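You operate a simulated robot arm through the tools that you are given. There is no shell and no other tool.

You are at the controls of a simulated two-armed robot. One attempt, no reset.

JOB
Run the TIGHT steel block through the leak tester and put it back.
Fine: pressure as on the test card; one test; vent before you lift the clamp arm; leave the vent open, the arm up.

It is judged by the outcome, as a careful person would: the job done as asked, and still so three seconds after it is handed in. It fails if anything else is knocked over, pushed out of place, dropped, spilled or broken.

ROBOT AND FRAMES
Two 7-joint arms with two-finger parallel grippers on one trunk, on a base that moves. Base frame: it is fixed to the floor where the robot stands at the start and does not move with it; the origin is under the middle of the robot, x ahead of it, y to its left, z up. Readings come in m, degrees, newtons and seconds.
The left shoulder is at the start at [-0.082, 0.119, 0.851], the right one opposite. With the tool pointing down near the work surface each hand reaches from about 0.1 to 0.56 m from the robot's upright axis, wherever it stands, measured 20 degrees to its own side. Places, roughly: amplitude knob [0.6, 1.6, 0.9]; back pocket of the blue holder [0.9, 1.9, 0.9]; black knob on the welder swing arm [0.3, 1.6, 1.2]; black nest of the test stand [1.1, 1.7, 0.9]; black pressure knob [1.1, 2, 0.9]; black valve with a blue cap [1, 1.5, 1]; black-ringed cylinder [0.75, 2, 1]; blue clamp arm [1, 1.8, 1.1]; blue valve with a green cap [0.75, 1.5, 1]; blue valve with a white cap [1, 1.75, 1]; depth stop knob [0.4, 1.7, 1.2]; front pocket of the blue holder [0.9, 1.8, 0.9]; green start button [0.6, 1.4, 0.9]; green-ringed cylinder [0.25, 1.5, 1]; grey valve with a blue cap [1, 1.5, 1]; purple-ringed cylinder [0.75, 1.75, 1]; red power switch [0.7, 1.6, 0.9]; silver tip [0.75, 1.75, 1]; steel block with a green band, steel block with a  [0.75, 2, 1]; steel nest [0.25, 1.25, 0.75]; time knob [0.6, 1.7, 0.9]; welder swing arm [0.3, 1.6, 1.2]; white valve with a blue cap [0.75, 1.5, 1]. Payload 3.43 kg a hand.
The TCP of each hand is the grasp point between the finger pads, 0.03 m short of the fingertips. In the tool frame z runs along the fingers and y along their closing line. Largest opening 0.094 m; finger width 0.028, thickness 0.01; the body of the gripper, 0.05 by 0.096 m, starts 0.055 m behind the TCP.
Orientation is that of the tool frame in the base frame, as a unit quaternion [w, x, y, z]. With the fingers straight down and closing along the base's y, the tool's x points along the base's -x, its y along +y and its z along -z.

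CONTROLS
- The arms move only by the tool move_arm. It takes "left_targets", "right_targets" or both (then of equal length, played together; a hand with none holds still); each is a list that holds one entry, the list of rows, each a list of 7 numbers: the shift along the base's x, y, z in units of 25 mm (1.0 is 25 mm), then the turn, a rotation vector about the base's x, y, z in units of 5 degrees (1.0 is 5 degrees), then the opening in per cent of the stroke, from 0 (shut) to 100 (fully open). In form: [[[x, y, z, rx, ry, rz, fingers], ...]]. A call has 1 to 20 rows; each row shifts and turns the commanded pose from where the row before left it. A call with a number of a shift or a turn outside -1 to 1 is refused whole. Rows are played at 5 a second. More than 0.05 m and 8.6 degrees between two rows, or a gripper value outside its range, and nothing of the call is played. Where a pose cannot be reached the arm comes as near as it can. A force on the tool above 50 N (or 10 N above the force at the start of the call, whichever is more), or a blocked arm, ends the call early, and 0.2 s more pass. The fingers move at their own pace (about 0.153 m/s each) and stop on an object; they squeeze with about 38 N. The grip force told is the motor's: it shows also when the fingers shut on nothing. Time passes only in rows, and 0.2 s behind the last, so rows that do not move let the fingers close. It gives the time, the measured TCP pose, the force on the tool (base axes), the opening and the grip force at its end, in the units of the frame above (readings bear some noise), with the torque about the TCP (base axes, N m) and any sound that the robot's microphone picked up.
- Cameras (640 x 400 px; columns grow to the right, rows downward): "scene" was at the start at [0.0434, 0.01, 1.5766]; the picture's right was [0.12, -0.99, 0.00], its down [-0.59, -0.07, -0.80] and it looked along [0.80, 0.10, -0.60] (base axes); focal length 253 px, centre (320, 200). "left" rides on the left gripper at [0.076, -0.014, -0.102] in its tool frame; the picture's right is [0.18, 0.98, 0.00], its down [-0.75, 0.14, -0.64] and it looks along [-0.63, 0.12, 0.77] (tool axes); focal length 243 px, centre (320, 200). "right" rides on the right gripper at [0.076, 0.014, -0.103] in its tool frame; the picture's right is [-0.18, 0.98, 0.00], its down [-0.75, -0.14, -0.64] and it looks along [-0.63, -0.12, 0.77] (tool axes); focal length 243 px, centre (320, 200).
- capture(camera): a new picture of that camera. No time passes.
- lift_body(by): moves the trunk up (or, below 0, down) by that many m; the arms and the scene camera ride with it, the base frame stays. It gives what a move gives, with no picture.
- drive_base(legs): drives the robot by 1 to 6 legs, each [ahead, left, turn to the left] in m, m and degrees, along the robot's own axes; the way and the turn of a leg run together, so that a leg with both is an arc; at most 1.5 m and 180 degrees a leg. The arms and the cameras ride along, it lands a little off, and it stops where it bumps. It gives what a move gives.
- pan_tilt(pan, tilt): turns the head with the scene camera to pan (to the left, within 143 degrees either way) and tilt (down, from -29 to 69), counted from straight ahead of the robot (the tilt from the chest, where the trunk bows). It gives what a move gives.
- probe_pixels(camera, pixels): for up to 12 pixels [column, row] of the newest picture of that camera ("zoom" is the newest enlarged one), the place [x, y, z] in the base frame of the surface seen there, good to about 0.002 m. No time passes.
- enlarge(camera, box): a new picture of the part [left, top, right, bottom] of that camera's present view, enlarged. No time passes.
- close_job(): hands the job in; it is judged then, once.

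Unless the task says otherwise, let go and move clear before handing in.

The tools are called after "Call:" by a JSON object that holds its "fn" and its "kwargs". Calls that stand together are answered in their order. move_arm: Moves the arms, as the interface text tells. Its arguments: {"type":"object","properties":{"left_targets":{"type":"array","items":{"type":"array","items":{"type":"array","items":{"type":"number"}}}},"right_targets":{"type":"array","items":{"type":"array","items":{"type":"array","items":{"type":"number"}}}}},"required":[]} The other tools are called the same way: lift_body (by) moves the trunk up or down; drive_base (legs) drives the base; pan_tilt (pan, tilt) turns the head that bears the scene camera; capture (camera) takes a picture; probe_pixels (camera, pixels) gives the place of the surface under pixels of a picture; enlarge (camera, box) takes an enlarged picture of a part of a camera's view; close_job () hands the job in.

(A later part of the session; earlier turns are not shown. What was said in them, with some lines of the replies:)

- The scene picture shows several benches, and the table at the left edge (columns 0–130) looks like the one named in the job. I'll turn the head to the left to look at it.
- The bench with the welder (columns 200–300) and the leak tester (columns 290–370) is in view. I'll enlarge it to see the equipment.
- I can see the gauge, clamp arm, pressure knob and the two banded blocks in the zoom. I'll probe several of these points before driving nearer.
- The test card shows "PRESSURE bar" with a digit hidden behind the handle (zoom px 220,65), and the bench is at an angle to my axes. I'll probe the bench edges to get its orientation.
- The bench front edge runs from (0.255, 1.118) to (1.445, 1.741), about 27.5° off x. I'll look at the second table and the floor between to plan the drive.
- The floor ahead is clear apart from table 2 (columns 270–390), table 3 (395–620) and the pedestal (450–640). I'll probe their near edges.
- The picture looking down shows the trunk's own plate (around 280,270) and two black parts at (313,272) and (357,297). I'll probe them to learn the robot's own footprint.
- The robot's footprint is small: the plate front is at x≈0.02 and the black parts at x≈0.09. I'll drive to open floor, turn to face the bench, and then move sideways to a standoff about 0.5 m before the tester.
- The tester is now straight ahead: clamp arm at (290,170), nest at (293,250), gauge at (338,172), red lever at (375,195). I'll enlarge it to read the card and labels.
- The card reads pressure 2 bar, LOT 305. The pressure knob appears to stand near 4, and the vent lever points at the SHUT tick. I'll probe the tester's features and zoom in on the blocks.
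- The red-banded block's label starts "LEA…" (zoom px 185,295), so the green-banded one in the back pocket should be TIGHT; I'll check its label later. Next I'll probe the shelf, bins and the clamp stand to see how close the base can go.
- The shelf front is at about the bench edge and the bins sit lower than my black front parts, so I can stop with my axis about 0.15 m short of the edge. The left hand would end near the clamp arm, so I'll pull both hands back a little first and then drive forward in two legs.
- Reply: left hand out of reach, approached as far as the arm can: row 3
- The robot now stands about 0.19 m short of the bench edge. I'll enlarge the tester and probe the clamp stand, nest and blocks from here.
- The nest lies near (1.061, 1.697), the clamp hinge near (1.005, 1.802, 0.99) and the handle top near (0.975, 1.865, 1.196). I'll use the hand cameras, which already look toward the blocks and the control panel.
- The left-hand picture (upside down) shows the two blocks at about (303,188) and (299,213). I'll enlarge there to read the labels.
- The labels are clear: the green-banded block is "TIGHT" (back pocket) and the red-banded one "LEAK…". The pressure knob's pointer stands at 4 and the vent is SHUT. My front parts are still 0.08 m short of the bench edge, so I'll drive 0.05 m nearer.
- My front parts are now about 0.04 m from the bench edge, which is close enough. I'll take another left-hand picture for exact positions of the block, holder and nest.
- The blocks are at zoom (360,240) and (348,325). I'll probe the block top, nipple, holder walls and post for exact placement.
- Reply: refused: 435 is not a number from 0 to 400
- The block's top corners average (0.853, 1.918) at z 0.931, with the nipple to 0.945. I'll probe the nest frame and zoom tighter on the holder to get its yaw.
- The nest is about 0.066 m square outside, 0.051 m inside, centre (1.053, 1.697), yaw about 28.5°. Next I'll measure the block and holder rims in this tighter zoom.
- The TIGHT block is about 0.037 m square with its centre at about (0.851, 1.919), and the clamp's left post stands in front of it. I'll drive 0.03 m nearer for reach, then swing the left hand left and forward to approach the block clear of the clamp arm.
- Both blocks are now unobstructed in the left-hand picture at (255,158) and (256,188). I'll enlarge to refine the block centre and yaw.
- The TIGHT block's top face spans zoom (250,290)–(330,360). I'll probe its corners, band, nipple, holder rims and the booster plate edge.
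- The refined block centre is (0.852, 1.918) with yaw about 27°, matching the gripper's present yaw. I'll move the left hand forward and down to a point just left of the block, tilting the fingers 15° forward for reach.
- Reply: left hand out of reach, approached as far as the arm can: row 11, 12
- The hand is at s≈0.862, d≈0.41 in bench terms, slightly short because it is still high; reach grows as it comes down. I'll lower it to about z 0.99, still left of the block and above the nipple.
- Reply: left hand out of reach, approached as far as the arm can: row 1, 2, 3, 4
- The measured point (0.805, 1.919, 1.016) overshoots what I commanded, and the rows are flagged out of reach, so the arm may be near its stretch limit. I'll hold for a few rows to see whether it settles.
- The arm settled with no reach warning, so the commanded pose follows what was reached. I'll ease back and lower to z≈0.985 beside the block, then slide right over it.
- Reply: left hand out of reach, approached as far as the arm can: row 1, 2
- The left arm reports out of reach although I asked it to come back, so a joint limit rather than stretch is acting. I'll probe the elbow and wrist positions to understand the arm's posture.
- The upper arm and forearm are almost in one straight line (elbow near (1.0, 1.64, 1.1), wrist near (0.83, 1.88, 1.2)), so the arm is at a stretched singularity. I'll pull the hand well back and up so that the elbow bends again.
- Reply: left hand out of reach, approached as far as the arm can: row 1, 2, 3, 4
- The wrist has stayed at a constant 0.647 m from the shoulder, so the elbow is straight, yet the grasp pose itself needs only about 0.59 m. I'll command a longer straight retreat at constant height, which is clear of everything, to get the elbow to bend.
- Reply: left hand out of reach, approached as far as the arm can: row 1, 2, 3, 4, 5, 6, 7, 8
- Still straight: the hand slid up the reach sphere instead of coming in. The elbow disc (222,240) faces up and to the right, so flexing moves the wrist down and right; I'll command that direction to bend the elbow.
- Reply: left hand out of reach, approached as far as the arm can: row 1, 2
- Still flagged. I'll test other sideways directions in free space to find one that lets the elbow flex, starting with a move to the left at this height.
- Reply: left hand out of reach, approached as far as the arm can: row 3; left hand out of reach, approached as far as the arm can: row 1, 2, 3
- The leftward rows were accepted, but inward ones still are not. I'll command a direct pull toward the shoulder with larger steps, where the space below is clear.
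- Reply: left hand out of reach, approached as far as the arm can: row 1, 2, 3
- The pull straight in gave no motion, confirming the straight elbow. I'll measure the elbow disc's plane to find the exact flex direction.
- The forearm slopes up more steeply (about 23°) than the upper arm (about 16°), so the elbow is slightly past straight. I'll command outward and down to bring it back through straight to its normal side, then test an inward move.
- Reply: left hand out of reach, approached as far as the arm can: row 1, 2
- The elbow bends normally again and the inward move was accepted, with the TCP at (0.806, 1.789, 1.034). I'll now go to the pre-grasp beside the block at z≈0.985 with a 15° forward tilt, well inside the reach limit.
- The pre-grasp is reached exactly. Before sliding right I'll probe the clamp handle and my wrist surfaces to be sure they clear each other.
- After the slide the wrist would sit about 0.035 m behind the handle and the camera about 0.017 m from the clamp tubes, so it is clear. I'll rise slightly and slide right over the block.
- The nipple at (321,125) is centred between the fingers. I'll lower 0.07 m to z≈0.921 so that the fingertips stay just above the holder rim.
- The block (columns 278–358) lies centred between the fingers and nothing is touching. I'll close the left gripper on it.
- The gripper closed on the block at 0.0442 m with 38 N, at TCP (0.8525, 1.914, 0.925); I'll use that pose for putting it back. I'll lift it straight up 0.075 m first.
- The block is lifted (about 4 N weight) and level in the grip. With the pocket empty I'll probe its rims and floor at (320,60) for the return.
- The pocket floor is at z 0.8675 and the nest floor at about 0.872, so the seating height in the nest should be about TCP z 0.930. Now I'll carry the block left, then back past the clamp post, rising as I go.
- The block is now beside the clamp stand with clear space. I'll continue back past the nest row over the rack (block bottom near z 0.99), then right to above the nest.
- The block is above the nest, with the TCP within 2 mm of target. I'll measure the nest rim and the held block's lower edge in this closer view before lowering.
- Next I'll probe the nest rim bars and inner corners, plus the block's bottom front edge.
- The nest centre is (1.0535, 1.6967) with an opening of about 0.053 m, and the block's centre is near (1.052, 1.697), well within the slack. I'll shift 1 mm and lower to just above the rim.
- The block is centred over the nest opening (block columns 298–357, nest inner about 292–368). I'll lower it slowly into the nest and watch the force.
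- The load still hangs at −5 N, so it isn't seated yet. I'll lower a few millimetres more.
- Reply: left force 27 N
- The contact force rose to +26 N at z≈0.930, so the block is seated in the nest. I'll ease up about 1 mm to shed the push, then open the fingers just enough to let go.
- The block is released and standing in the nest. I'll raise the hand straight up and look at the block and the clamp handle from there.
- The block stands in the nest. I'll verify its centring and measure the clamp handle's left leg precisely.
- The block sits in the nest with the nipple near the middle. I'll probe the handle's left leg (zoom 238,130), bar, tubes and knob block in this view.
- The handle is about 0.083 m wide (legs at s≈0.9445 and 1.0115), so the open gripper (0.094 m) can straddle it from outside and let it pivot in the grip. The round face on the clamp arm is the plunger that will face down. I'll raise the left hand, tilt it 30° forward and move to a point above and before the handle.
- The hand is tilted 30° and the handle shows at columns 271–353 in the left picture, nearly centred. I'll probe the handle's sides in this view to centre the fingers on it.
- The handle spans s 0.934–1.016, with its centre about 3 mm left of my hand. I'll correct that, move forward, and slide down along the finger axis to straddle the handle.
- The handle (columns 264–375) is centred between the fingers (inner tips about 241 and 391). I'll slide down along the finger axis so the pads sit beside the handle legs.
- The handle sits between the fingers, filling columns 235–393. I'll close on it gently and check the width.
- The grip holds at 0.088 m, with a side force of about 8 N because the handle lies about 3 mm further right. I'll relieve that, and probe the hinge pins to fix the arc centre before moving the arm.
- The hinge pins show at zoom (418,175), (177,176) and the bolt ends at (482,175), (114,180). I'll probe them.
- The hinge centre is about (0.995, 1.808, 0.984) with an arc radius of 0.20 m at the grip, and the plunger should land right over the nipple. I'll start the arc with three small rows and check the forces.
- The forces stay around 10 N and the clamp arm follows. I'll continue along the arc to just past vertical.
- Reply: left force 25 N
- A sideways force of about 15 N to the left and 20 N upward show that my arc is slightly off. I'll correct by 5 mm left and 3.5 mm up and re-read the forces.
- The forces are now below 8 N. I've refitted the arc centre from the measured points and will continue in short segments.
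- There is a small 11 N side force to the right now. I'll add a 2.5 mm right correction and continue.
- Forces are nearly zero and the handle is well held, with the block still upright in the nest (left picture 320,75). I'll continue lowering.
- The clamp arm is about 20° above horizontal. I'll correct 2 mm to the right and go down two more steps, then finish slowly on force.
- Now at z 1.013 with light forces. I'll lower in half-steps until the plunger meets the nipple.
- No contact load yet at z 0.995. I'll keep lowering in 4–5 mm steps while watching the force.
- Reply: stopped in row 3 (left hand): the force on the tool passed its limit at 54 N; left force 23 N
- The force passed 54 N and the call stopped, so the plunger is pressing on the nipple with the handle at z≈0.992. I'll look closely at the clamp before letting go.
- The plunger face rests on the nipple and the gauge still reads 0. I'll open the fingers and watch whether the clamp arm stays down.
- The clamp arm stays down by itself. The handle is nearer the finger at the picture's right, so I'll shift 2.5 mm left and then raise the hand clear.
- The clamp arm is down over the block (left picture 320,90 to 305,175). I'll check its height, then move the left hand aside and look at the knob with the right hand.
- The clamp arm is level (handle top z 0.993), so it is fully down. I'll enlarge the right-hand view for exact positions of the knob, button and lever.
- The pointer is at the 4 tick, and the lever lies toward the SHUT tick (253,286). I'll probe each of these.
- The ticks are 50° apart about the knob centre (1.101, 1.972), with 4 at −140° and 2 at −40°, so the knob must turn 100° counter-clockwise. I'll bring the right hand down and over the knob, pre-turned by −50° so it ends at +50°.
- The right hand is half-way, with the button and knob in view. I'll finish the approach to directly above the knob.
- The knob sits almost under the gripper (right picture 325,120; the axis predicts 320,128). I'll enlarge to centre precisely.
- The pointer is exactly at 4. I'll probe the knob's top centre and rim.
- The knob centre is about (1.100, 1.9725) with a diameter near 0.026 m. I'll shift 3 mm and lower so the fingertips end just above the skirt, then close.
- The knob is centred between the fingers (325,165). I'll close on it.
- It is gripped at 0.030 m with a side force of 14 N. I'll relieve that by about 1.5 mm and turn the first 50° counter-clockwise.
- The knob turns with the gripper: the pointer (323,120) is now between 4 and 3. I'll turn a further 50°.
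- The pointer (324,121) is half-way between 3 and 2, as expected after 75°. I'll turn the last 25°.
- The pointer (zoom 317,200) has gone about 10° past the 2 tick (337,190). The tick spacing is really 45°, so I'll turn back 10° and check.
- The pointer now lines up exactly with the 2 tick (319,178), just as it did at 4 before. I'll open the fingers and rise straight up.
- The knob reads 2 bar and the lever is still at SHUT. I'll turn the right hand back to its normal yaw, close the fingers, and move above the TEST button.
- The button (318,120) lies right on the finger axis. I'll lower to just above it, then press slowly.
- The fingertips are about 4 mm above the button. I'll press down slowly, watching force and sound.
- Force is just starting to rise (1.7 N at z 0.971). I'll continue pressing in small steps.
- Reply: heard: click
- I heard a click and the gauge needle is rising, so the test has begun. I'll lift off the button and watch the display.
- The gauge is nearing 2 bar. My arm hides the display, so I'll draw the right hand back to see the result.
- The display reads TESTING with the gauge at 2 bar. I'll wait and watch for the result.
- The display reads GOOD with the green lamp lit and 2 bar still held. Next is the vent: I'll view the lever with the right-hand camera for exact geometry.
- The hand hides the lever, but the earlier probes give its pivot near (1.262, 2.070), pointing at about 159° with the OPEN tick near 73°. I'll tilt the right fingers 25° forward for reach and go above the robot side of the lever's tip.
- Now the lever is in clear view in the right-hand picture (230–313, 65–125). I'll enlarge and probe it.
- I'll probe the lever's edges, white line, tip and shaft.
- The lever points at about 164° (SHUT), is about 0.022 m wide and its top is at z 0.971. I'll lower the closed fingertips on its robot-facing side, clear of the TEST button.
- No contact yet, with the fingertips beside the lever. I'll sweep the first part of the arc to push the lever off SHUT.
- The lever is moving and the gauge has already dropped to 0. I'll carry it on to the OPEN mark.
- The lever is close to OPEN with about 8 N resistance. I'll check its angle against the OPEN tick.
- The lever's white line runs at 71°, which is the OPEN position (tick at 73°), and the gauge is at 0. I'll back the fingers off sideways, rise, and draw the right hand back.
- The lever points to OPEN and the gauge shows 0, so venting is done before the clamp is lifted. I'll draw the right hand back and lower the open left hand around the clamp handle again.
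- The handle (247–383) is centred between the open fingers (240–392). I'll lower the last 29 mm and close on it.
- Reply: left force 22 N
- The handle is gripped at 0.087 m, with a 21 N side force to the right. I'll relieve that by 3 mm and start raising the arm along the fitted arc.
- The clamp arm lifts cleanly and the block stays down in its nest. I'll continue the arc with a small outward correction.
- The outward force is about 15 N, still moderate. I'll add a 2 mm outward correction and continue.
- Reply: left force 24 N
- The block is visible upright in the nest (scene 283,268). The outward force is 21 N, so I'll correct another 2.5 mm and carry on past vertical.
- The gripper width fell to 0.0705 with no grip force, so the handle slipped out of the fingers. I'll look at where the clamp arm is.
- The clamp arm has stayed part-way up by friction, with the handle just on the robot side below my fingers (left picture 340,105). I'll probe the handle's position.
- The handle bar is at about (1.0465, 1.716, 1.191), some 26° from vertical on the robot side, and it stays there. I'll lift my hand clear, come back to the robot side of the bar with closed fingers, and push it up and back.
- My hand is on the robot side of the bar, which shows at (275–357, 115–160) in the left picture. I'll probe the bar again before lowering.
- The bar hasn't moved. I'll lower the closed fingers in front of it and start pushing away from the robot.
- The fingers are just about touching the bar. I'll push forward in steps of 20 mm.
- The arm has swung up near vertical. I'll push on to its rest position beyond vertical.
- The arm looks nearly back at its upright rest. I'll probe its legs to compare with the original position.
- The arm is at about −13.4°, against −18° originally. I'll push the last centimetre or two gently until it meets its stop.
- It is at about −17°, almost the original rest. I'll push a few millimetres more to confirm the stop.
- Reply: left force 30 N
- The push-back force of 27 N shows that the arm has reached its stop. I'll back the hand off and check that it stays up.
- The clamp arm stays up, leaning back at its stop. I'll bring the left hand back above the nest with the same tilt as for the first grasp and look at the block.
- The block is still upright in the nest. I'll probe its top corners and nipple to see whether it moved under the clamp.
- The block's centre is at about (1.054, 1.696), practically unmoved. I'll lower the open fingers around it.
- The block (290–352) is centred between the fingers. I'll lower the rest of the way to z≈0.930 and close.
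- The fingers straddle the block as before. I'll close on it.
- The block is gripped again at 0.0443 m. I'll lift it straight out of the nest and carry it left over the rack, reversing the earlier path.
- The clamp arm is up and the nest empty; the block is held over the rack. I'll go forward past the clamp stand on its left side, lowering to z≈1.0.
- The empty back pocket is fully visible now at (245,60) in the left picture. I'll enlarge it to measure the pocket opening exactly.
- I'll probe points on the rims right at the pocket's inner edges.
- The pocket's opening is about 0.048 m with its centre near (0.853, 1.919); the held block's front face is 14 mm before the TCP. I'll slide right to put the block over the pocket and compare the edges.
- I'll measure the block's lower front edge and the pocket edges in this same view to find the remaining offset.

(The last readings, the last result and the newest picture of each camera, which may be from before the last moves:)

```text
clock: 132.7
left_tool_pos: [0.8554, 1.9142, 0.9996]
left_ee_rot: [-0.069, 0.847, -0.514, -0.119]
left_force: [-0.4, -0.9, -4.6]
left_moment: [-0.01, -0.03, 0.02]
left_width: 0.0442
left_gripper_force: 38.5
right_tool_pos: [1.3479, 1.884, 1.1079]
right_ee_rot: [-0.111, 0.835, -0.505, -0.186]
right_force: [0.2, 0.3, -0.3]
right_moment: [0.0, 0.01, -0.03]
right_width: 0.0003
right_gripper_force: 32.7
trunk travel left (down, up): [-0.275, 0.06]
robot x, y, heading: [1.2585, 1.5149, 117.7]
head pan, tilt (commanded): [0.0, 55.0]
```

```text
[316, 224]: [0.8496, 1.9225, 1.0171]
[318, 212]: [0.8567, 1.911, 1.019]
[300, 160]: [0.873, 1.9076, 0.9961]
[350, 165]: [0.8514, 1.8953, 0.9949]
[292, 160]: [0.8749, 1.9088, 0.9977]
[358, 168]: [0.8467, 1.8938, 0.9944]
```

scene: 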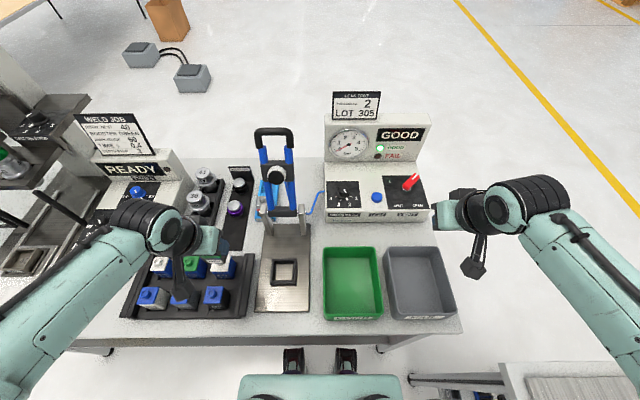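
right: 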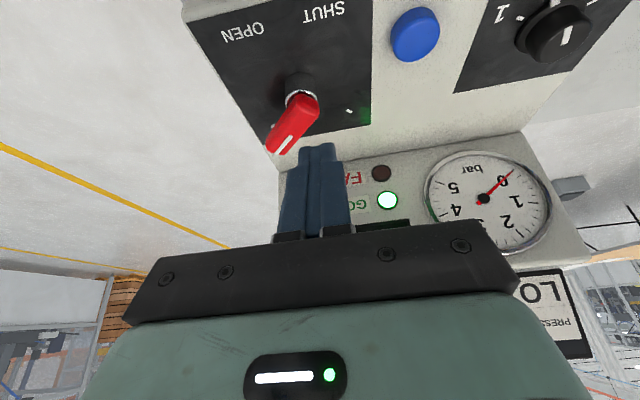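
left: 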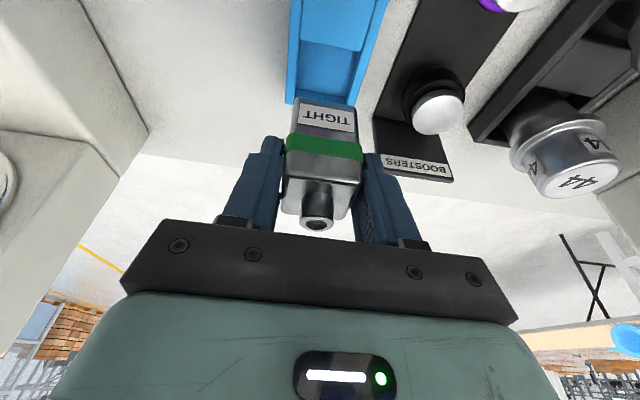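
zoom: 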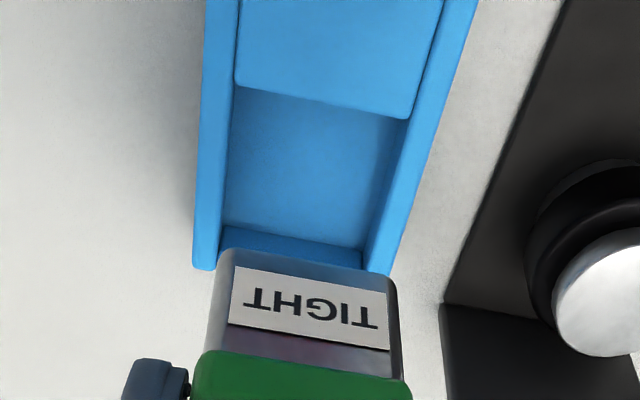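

The block is centred sideways but about 2–3 mm too far back for the pocket. I'll shift 2 mm toward the robot and lower to just above the rim.

Call:
{"fn": "move_arm", "kwargs": {"left_targets": [[[0.037, -0.074, 0, 0, 0, 0, 20], [0, 0, -0.8, 0, 0, 0, 20], [0, 0, -0.8, 0, 0, 0, 20], [0, 0, -0.5, 0, 0, 0, 20], [0, 0, 0, 0, 0, 0, 20]]]}}

Call:
{"fn": "capture", "kwargs": {"camera": "left"}}

Call:
{"fn": "enlarge", "kwargs": {"camera": "left", "box": [250, 50, 390, 170]}}

```text
clock: 133.9
left_tool_pos: [0.8564, 1.9117, 0.9476]
left_ee_rot: [-0.069, 0.847, -0.513, -0.119]
left_force: [0.3, -0.4, -4.9]
left_moment: [0.0, -0.01, 0.02]
left_width: 0.0442
left_gripper_force: 37.7
right_tool_pos: [1.3486, 1.8834, 1.108]
right_ee_rot: [-0.112, 0.835, -0.506, -0.186]
right_force: [-0.5, 0.2, -0.2]
right_moment: [-0.02, -0.02, 0.0]
right_width: 0.0002
right_gripper_force: 33.1
trunk travel left (down, up): [-0.275, 0.06]
robot x, y, heading: [1.2632, 1.5123, 117.6]
head pan, tilt (commanded): [0.0, 55.0]
```

```text
taken
```

left: 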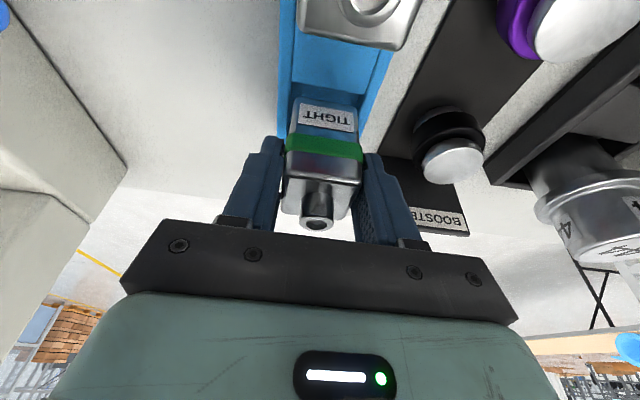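

```text
3.33 times, centred on (320, 110) of left
```

zoom: 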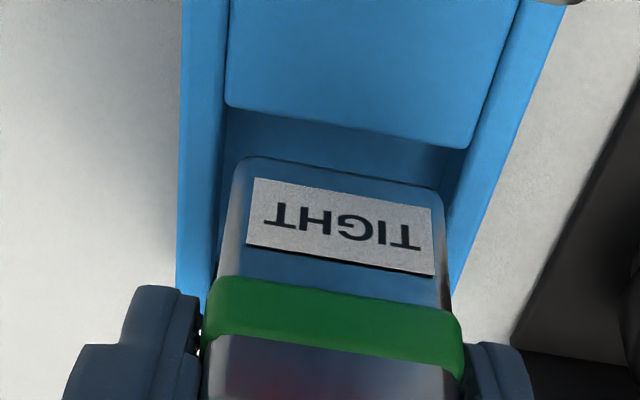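

The block is laterally centred in the pocket mouth. I'll probe the front gap between the divider edge and the block's face.

Call:
{"fn": "probe_pixels", "kwargs": {"camera": "zoom", "pixels": [[300, 112], [400, 130], [300, 175], [400, 190], [340, 172], [245, 200], [440, 220], [220, 160], [462, 190], [250, 172], [432, 197], [260, 135]]}}

```text
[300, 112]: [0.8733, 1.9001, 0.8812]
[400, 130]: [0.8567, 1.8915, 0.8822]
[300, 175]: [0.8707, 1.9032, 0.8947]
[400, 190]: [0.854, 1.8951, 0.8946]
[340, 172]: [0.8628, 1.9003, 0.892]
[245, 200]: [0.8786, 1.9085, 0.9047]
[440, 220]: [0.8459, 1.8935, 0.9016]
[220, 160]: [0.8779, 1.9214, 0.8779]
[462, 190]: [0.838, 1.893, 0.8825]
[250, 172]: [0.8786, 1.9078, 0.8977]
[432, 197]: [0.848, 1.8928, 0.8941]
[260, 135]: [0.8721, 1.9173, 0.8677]
```

The front gap is about 4 mm and the back gap 1–2 mm, with even side gaps. I'll shift 1 mm toward the robot and lower gently into the pocket.

Call:
{"fn": "move_arm", "kwargs": {"left_targets": [[[0.018, -0.036, -0.15, 0, 0, 0, 20], [0, 0, -0.2, 0, 0, 0, 20], [0, 0, -0.2, 0, 0, 0, 20], [0, 0, 0, 0, 0, 0, 20]]]}}

Call:
{"fn": "capture", "kwargs": {"camera": "left"}}

```text
clock: 134.9
left_tool_pos: [0.8578, 1.9125, 0.9335]
left_ee_rot: [-0.069, 0.847, -0.514, -0.119]
left_force: [-0.3, 0.7, -5.2]
left_moment: [0.01, -0.01, 0.0]
left_width: 0.0444
left_gripper_force: 38.3
right_tool_pos: [1.3479, 1.8832, 1.1068]
right_ee_rot: [-0.112, 0.835, -0.506, -0.184]
right_force: [0.4, -0.2, 0.4]
right_moment: [-0.01, -0.03, -0.01]
right_width: 0.0
right_gripper_force: 32.7
trunk travel left (down, up): [-0.275, 0.06]
robot x, y, heading: [1.2618, 1.5151, 117.5]
head pan, tilt (commanded): [0.0, 55.0]
```

```text
taken
```

left: 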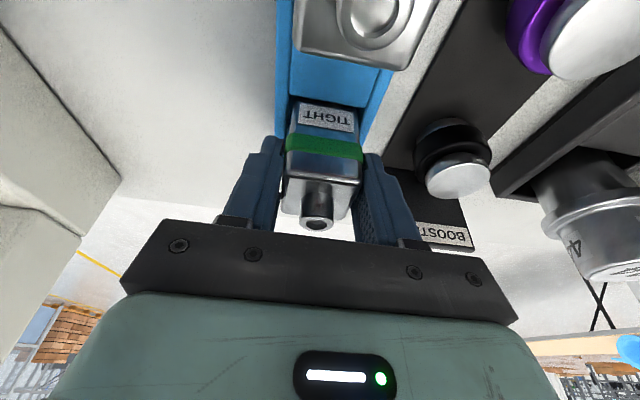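

The block's bottom is now below the rim with no contact force, so it has entered the pocket. I'll lower the last millimetres until it seats.

Call:
{"fn": "move_arm", "kwargs": {"left_targets": [[[0, 0, -0.1, 0, 0, 0, 20], [0, 0, -0.1, 0, 0, 0, 20], [0, 0, -0.06, 0, 0, 0, 20], [0, 0, 0, 0, 0, 0, 20]]]}}

```text
clock: 135.9
left_tool_pos: [0.8561, 1.9114, 0.9266]
left_ee_rot: [-0.071, 0.847, -0.513, -0.119]
left_force: [-0.1, 0.6, -4.7]
left_moment: [-0.04, 0.0, -0.02]
left_width: 0.0444
left_gripper_force: 37.5
right_tool_pos: [1.3487, 1.8833, 1.1075]
right_ee_rot: [-0.111, 0.835, -0.506, -0.186]
right_force: [-0.7, 0.2, 0.4]
right_moment: [0.02, -0.02, 0.03]
right_width: 0.0
right_gripper_force: 32.9
trunk travel left (down, up): [-0.275, 0.06]
robot x, y, heading: [1.2608, 1.5095, 117.6]
head pan, tilt (commanded): [0.0, 55.0]
```

Call:
{"fn": "move_arm", "kwargs": {"left_targets": [[[0, 0, -0.04, 0, 0, 0, 20], [0, 0, -0.03, 0, 0, 0, 20], [0, 0, 0, 0, 0, 0, 20]]]}}

```text
clock: 136.7
left_tool_pos: [0.8564, 1.9116, 0.9248]
left_ee_rot: [-0.07, 0.847, -0.514, -0.118]
left_force: [-0.8, -0.9, -5.3]
left_moment: [-0.04, 0.0, 0.02]
left_width: 0.0443
left_gripper_force: 38.0
right_tool_pos: [1.3486, 1.8844, 1.1079]
right_ee_rot: [-0.111, 0.835, -0.505, -0.186]
right_force: [0.4, -0.1, -0.4]
right_moment: [0.01, -0.01, 0.01]
right_width: 0.0
right_gripper_force: 32.8
trunk travel left (down, up): [-0.275, 0.06]
robot x, y, heading: [1.2592, 1.5139, 117.5]
head pan, tilt (commanded): [0.0, 55.0]
```

It's still hanging at −5 N. I'll continue in 1 mm steps.

Call:
{"fn": "move_arm", "kwargs": {"left_targets": [[[0, 0, -0.04, 0, 0, 0, 20], [0, 0, -0.03, 0, 0, 0, 20], [0, 0, 0, 0, 0, 0, 20]]]}}

```text
clock: 137.5
left_tool_pos: [0.8548, 1.9116, 0.9252]
left_ee_rot: [-0.071, 0.847, -0.514, -0.12]
left_force: [-1.2, -1.1, 5.9]
left_moment: [-0.32, 0.18, 0.0]
left_width: 0.0445
left_gripper_force: 37.9
right_tool_pos: [1.349, 1.8833, 1.1071]
right_ee_rot: [-0.112, 0.835, -0.506, -0.186]
right_force: [-0.4, -0.8, 0.0]
right_moment: [0.01, -0.03, 0.01]
right_width: 0.0001
right_gripper_force: 33.1
trunk travel left (down, up): [-0.275, 0.06]
robot x, y, heading: [1.2612, 1.5096, 117.8]
head pan, tilt (commanded): [0.0, 55.0]
```

The force turned to +6 N at z≈0.925, the same height as originally, so the block is seated. I'll open the fingers.

Call:
{"fn": "move_arm", "kwargs": {"left_targets": [[[0, 0, 0, 0, 0, 0, 66], [0, 0, 0, 0, 0, 0, 66], [0, 0, 0, 0, 0, 0, 66]]]}}

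Call:
{"fn": "capture", "kwargs": {"camera": "left"}}

```text
clock: 138.3
left_tool_pos: [0.8564, 1.9127, 0.9246]
left_ee_rot: [-0.07, 0.847, -0.514, -0.119]
left_force: [0.0, -0.2, 1.1]
left_moment: [0.01, -0.02, -0.03]
left_width: 0.0621
left_gripper_force: 0.1
right_tool_pos: [1.348, 1.8828, 1.1078]
right_ee_rot: [-0.112, 0.835, -0.506, -0.186]
right_force: [-0.6, 0.4, -0.3]
right_moment: [-0.04, -0.02, 0.02]
right_width: 0.0
right_gripper_force: 33.1
trunk travel left (down, up): [-0.275, 0.06]
robot x, y, heading: [1.2632, 1.5121, 117.8]
head pan, tilt (commanded): [0.0, 55.0]
```

```text
taken
```

left: 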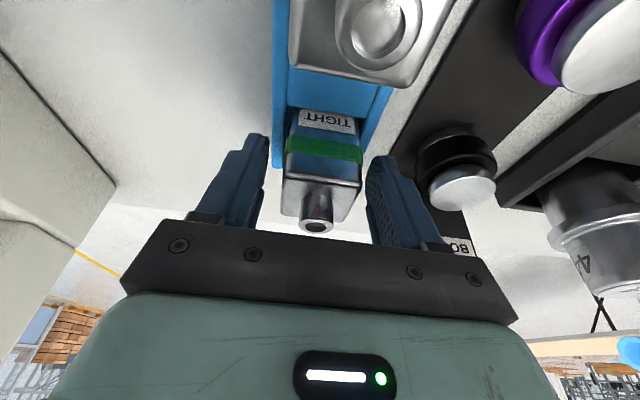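

The block stands in its pocket with the fingers clear. I'll rise straight up and look.

Call:
{"fn": "move_arm", "kwargs": {"left_targets": [[[0, 0, 0.5, 0, 0, 0, 66], [0, 0, 0.8, 0, 0, 0, 66], [0, 0, 0.8, 0, 0, 0, 66], [0, 0, 0.7, 0, 0, 0, 66], [-0.707, -0.375, 0, 0, 0, 0, 66], [-0.707, -0.375, 0, 0, 0, 0, 66], [-0.707, -0.375, 0, 0, 0, 0, 66]]]}}

Call:
{"fn": "capture", "kwargs": {"camera": "left"}}

Call:
{"fn": "enlarge", "kwargs": {"camera": "left", "box": [180, 0, 320, 140]}}

```text
clock: 139.9
left_tool_pos: [0.8036, 1.8834, 0.9966]
left_ee_rot: [-0.069, 0.847, -0.513, -0.119]
left_force: [0.5, 0.3, -0.7]
left_moment: [-0.02, 0.0, 0.02]
left_width: 0.0622
left_gripper_force: 0.0
right_tool_pos: [1.348, 1.8827, 1.1075]
right_ee_rot: [-0.111, 0.835, -0.505, -0.186]
right_force: [-0.2, -0.4, 0.2]
right_moment: [0.0, -0.02, 0.01]
right_width: 0.0002
right_gripper_force: 32.7
trunk travel left (down, up): [-0.275, 0.06]
robot x, y, heading: [1.263, 1.5133, 117.3]
head pan, tilt (commanded): [0.0, 55.0]
```

```text
taken
```

left: 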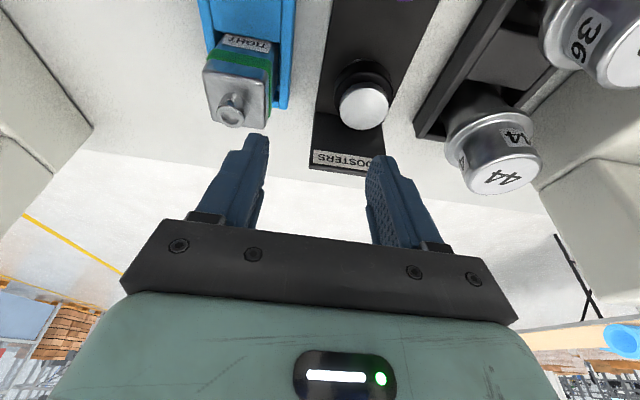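

```text
2.86 times, centred on (250, 70) of left
```

zoom: 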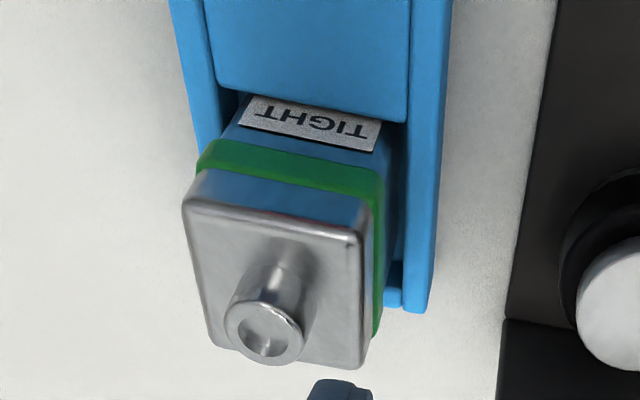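

The block is back in its back pocket. I'll check its height, then retract the left hand past the clamp stand's left side and upward.

Call:
{"fn": "probe_pixels", "kwargs": {"camera": "zoom", "pixels": [[230, 215], [345, 240], [345, 355], [215, 320], [265, 335], [300, 260]]}}

Call:
{"fn": "move_arm", "kwargs": {"left_targets": [[[0.45, -0.848, 0.4, 0, 0, 0, 66], [0.45, -0.848, 0.5, 0, 0, 0, 66], [0.45, -0.848, 0.5, 0, 0, 0, 66], [0.45, -0.848, 0.5, 0, 0, 0, 66], [0.45, -0.848, 0.5, 0, 0, 0, 66], [0.45, -0.848, 0.5, 0, 0, 0, 66], [0.45, -0.848, 0.5, 0, 0, 0, 66], [0.45, -0.848, 0.5, 0, 0, 0, 66], [0.45, -0.848, 0.5, 0, 0, 0, 66], [0.45, -0.848, 0.5, 0, 0, 0, 66], [0.45, -0.848, 0.5, 0, 0, 0, 66], [0.45, -0.848, 0.5, 0, 0, 0, 66]]]}}

Call:
{"fn": "capture", "kwargs": {"camera": "scene"}}

Call:
{"fn": "capture", "kwargs": {"camera": "left"}}

```text
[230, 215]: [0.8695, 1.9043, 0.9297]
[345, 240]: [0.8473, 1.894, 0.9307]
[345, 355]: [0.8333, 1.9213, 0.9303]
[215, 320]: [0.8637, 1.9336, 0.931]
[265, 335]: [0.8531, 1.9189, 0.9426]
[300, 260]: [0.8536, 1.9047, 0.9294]
```

```text
clock: 142.5
left_tool_pos: [0.9385, 1.626, 1.141]
left_ee_rot: [-0.069, 0.846, -0.514, -0.119]
left_force: [0.0, -0.3, 0.3]
left_moment: [0.03, -0.01, 0.0]
left_width: 0.0622
left_gripper_force: 0.1
right_tool_pos: [1.3489, 1.8842, 1.1069]
right_ee_rot: [-0.113, 0.835, -0.506, -0.186]
right_force: [0.1, -0.5, -0.6]
right_moment: [0.04, -0.02, -0.01]
right_width: 0.0001
right_gripper_force: 32.7
trunk travel left (down, up): [-0.275, 0.06]
robot x, y, heading: [1.261, 1.5107, 117.7]
head pan, tilt (commanded): [0.0, 55.0]
```

```text
taken
```

scene: 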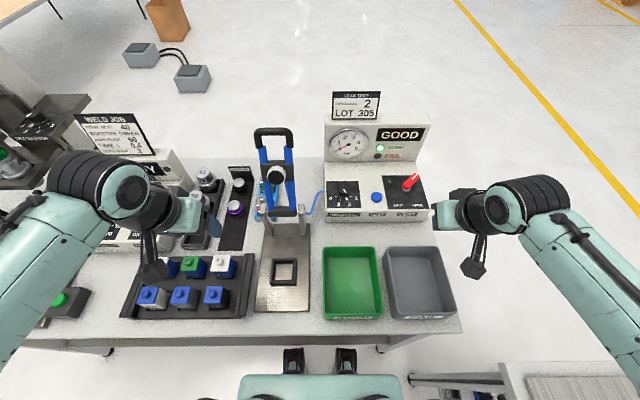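

```text
taken
```

left: 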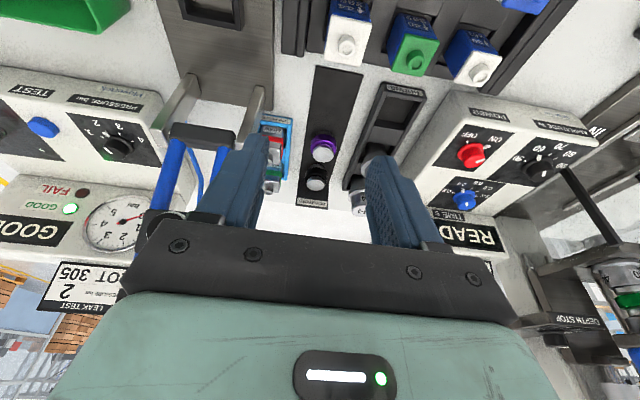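

The block's top is at z 0.930 with the nipple at (0.853, 1.919), as it was originally. I'll take a last close look at the tester, clamp arm and the surrounding items.

Call:
{"fn": "enlarge", "kwargs": {"camera": "scene", "box": [225, 85, 445, 225]}}

Call:
{"fn": "enlarge", "kwargs": {"camera": "scene", "box": [100, 160, 330, 330]}}

Call:
{"fn": "enlarge", "kwargs": {"camera": "left", "box": [240, 60, 400, 220]}}

```text
2.86 times, centred on (335, 155) of scene
```

zoom: 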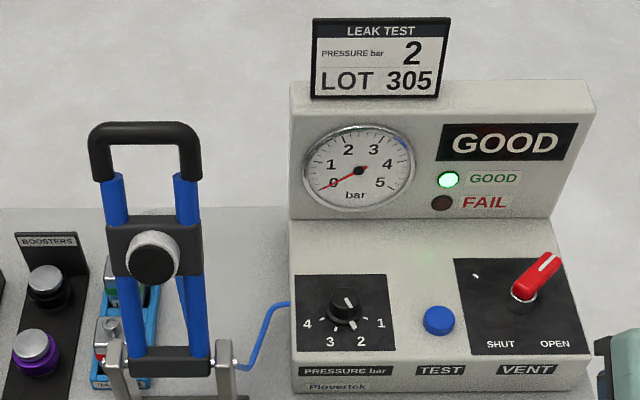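

```text
2.35 times, centred on (215, 245) of scene
```

zoom: 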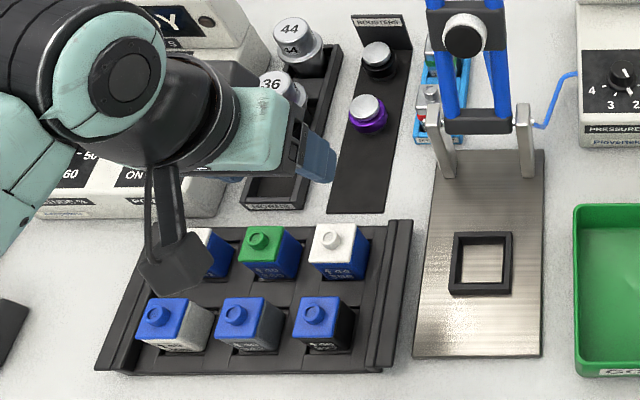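

```text
2.50 times, centred on (320, 140) of left
```

zoom: 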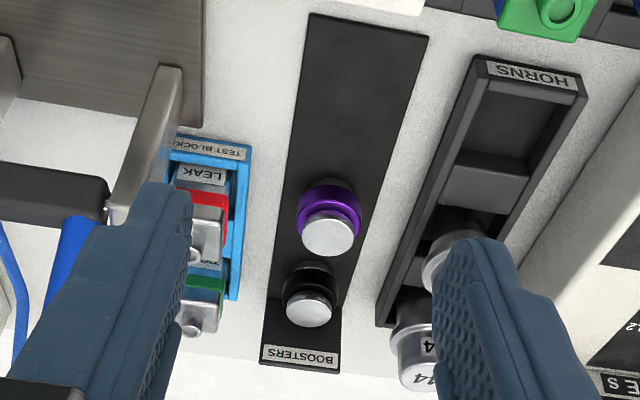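

Everything checks out: the display reads GOOD, the gauge is at 0, the knob is at 2, the lever is at OPEN, the clamp arm is up, the TIGHT block is back in its pocket and nothing else has moved. Both hands are empty and clear, so I'm handing in the job.

Call:
{"fn": "close_job", "kwargs": {}}

```text
The job is handed in.
```

The TIGHT block (green band) went through one leak test at 2 bar, as the test card says. The tester showed GOOD, and the block is back in its pocket.

- **Test:** I pressed TEST once. The gauge held at 2 bar until the GOOD lamp lit.
- **After the test:** I turned the vent lever to OPEN and the gauge fell to 0 before I lifted the clamp arm. The vent is still open and the clamp arm is up against its stop.
- **Block:** It sits in the back pocket of the blue holder, within about 1–2 mm of where it started.
- **Pressure knob:** It was at 4 when I started. I turned it slightly past 2 and brought it back to the mark before the test, and I left it at 2.

While I was lifting the clamp arm, the handle slipped out of my fingers about 26° short of vertical. The arm stayed where it was. I pushed it the rest of the way with closed fingers, and the block was still in the nest at that point and did not move. In the last pictures nothing else looked knocked over or out of place.
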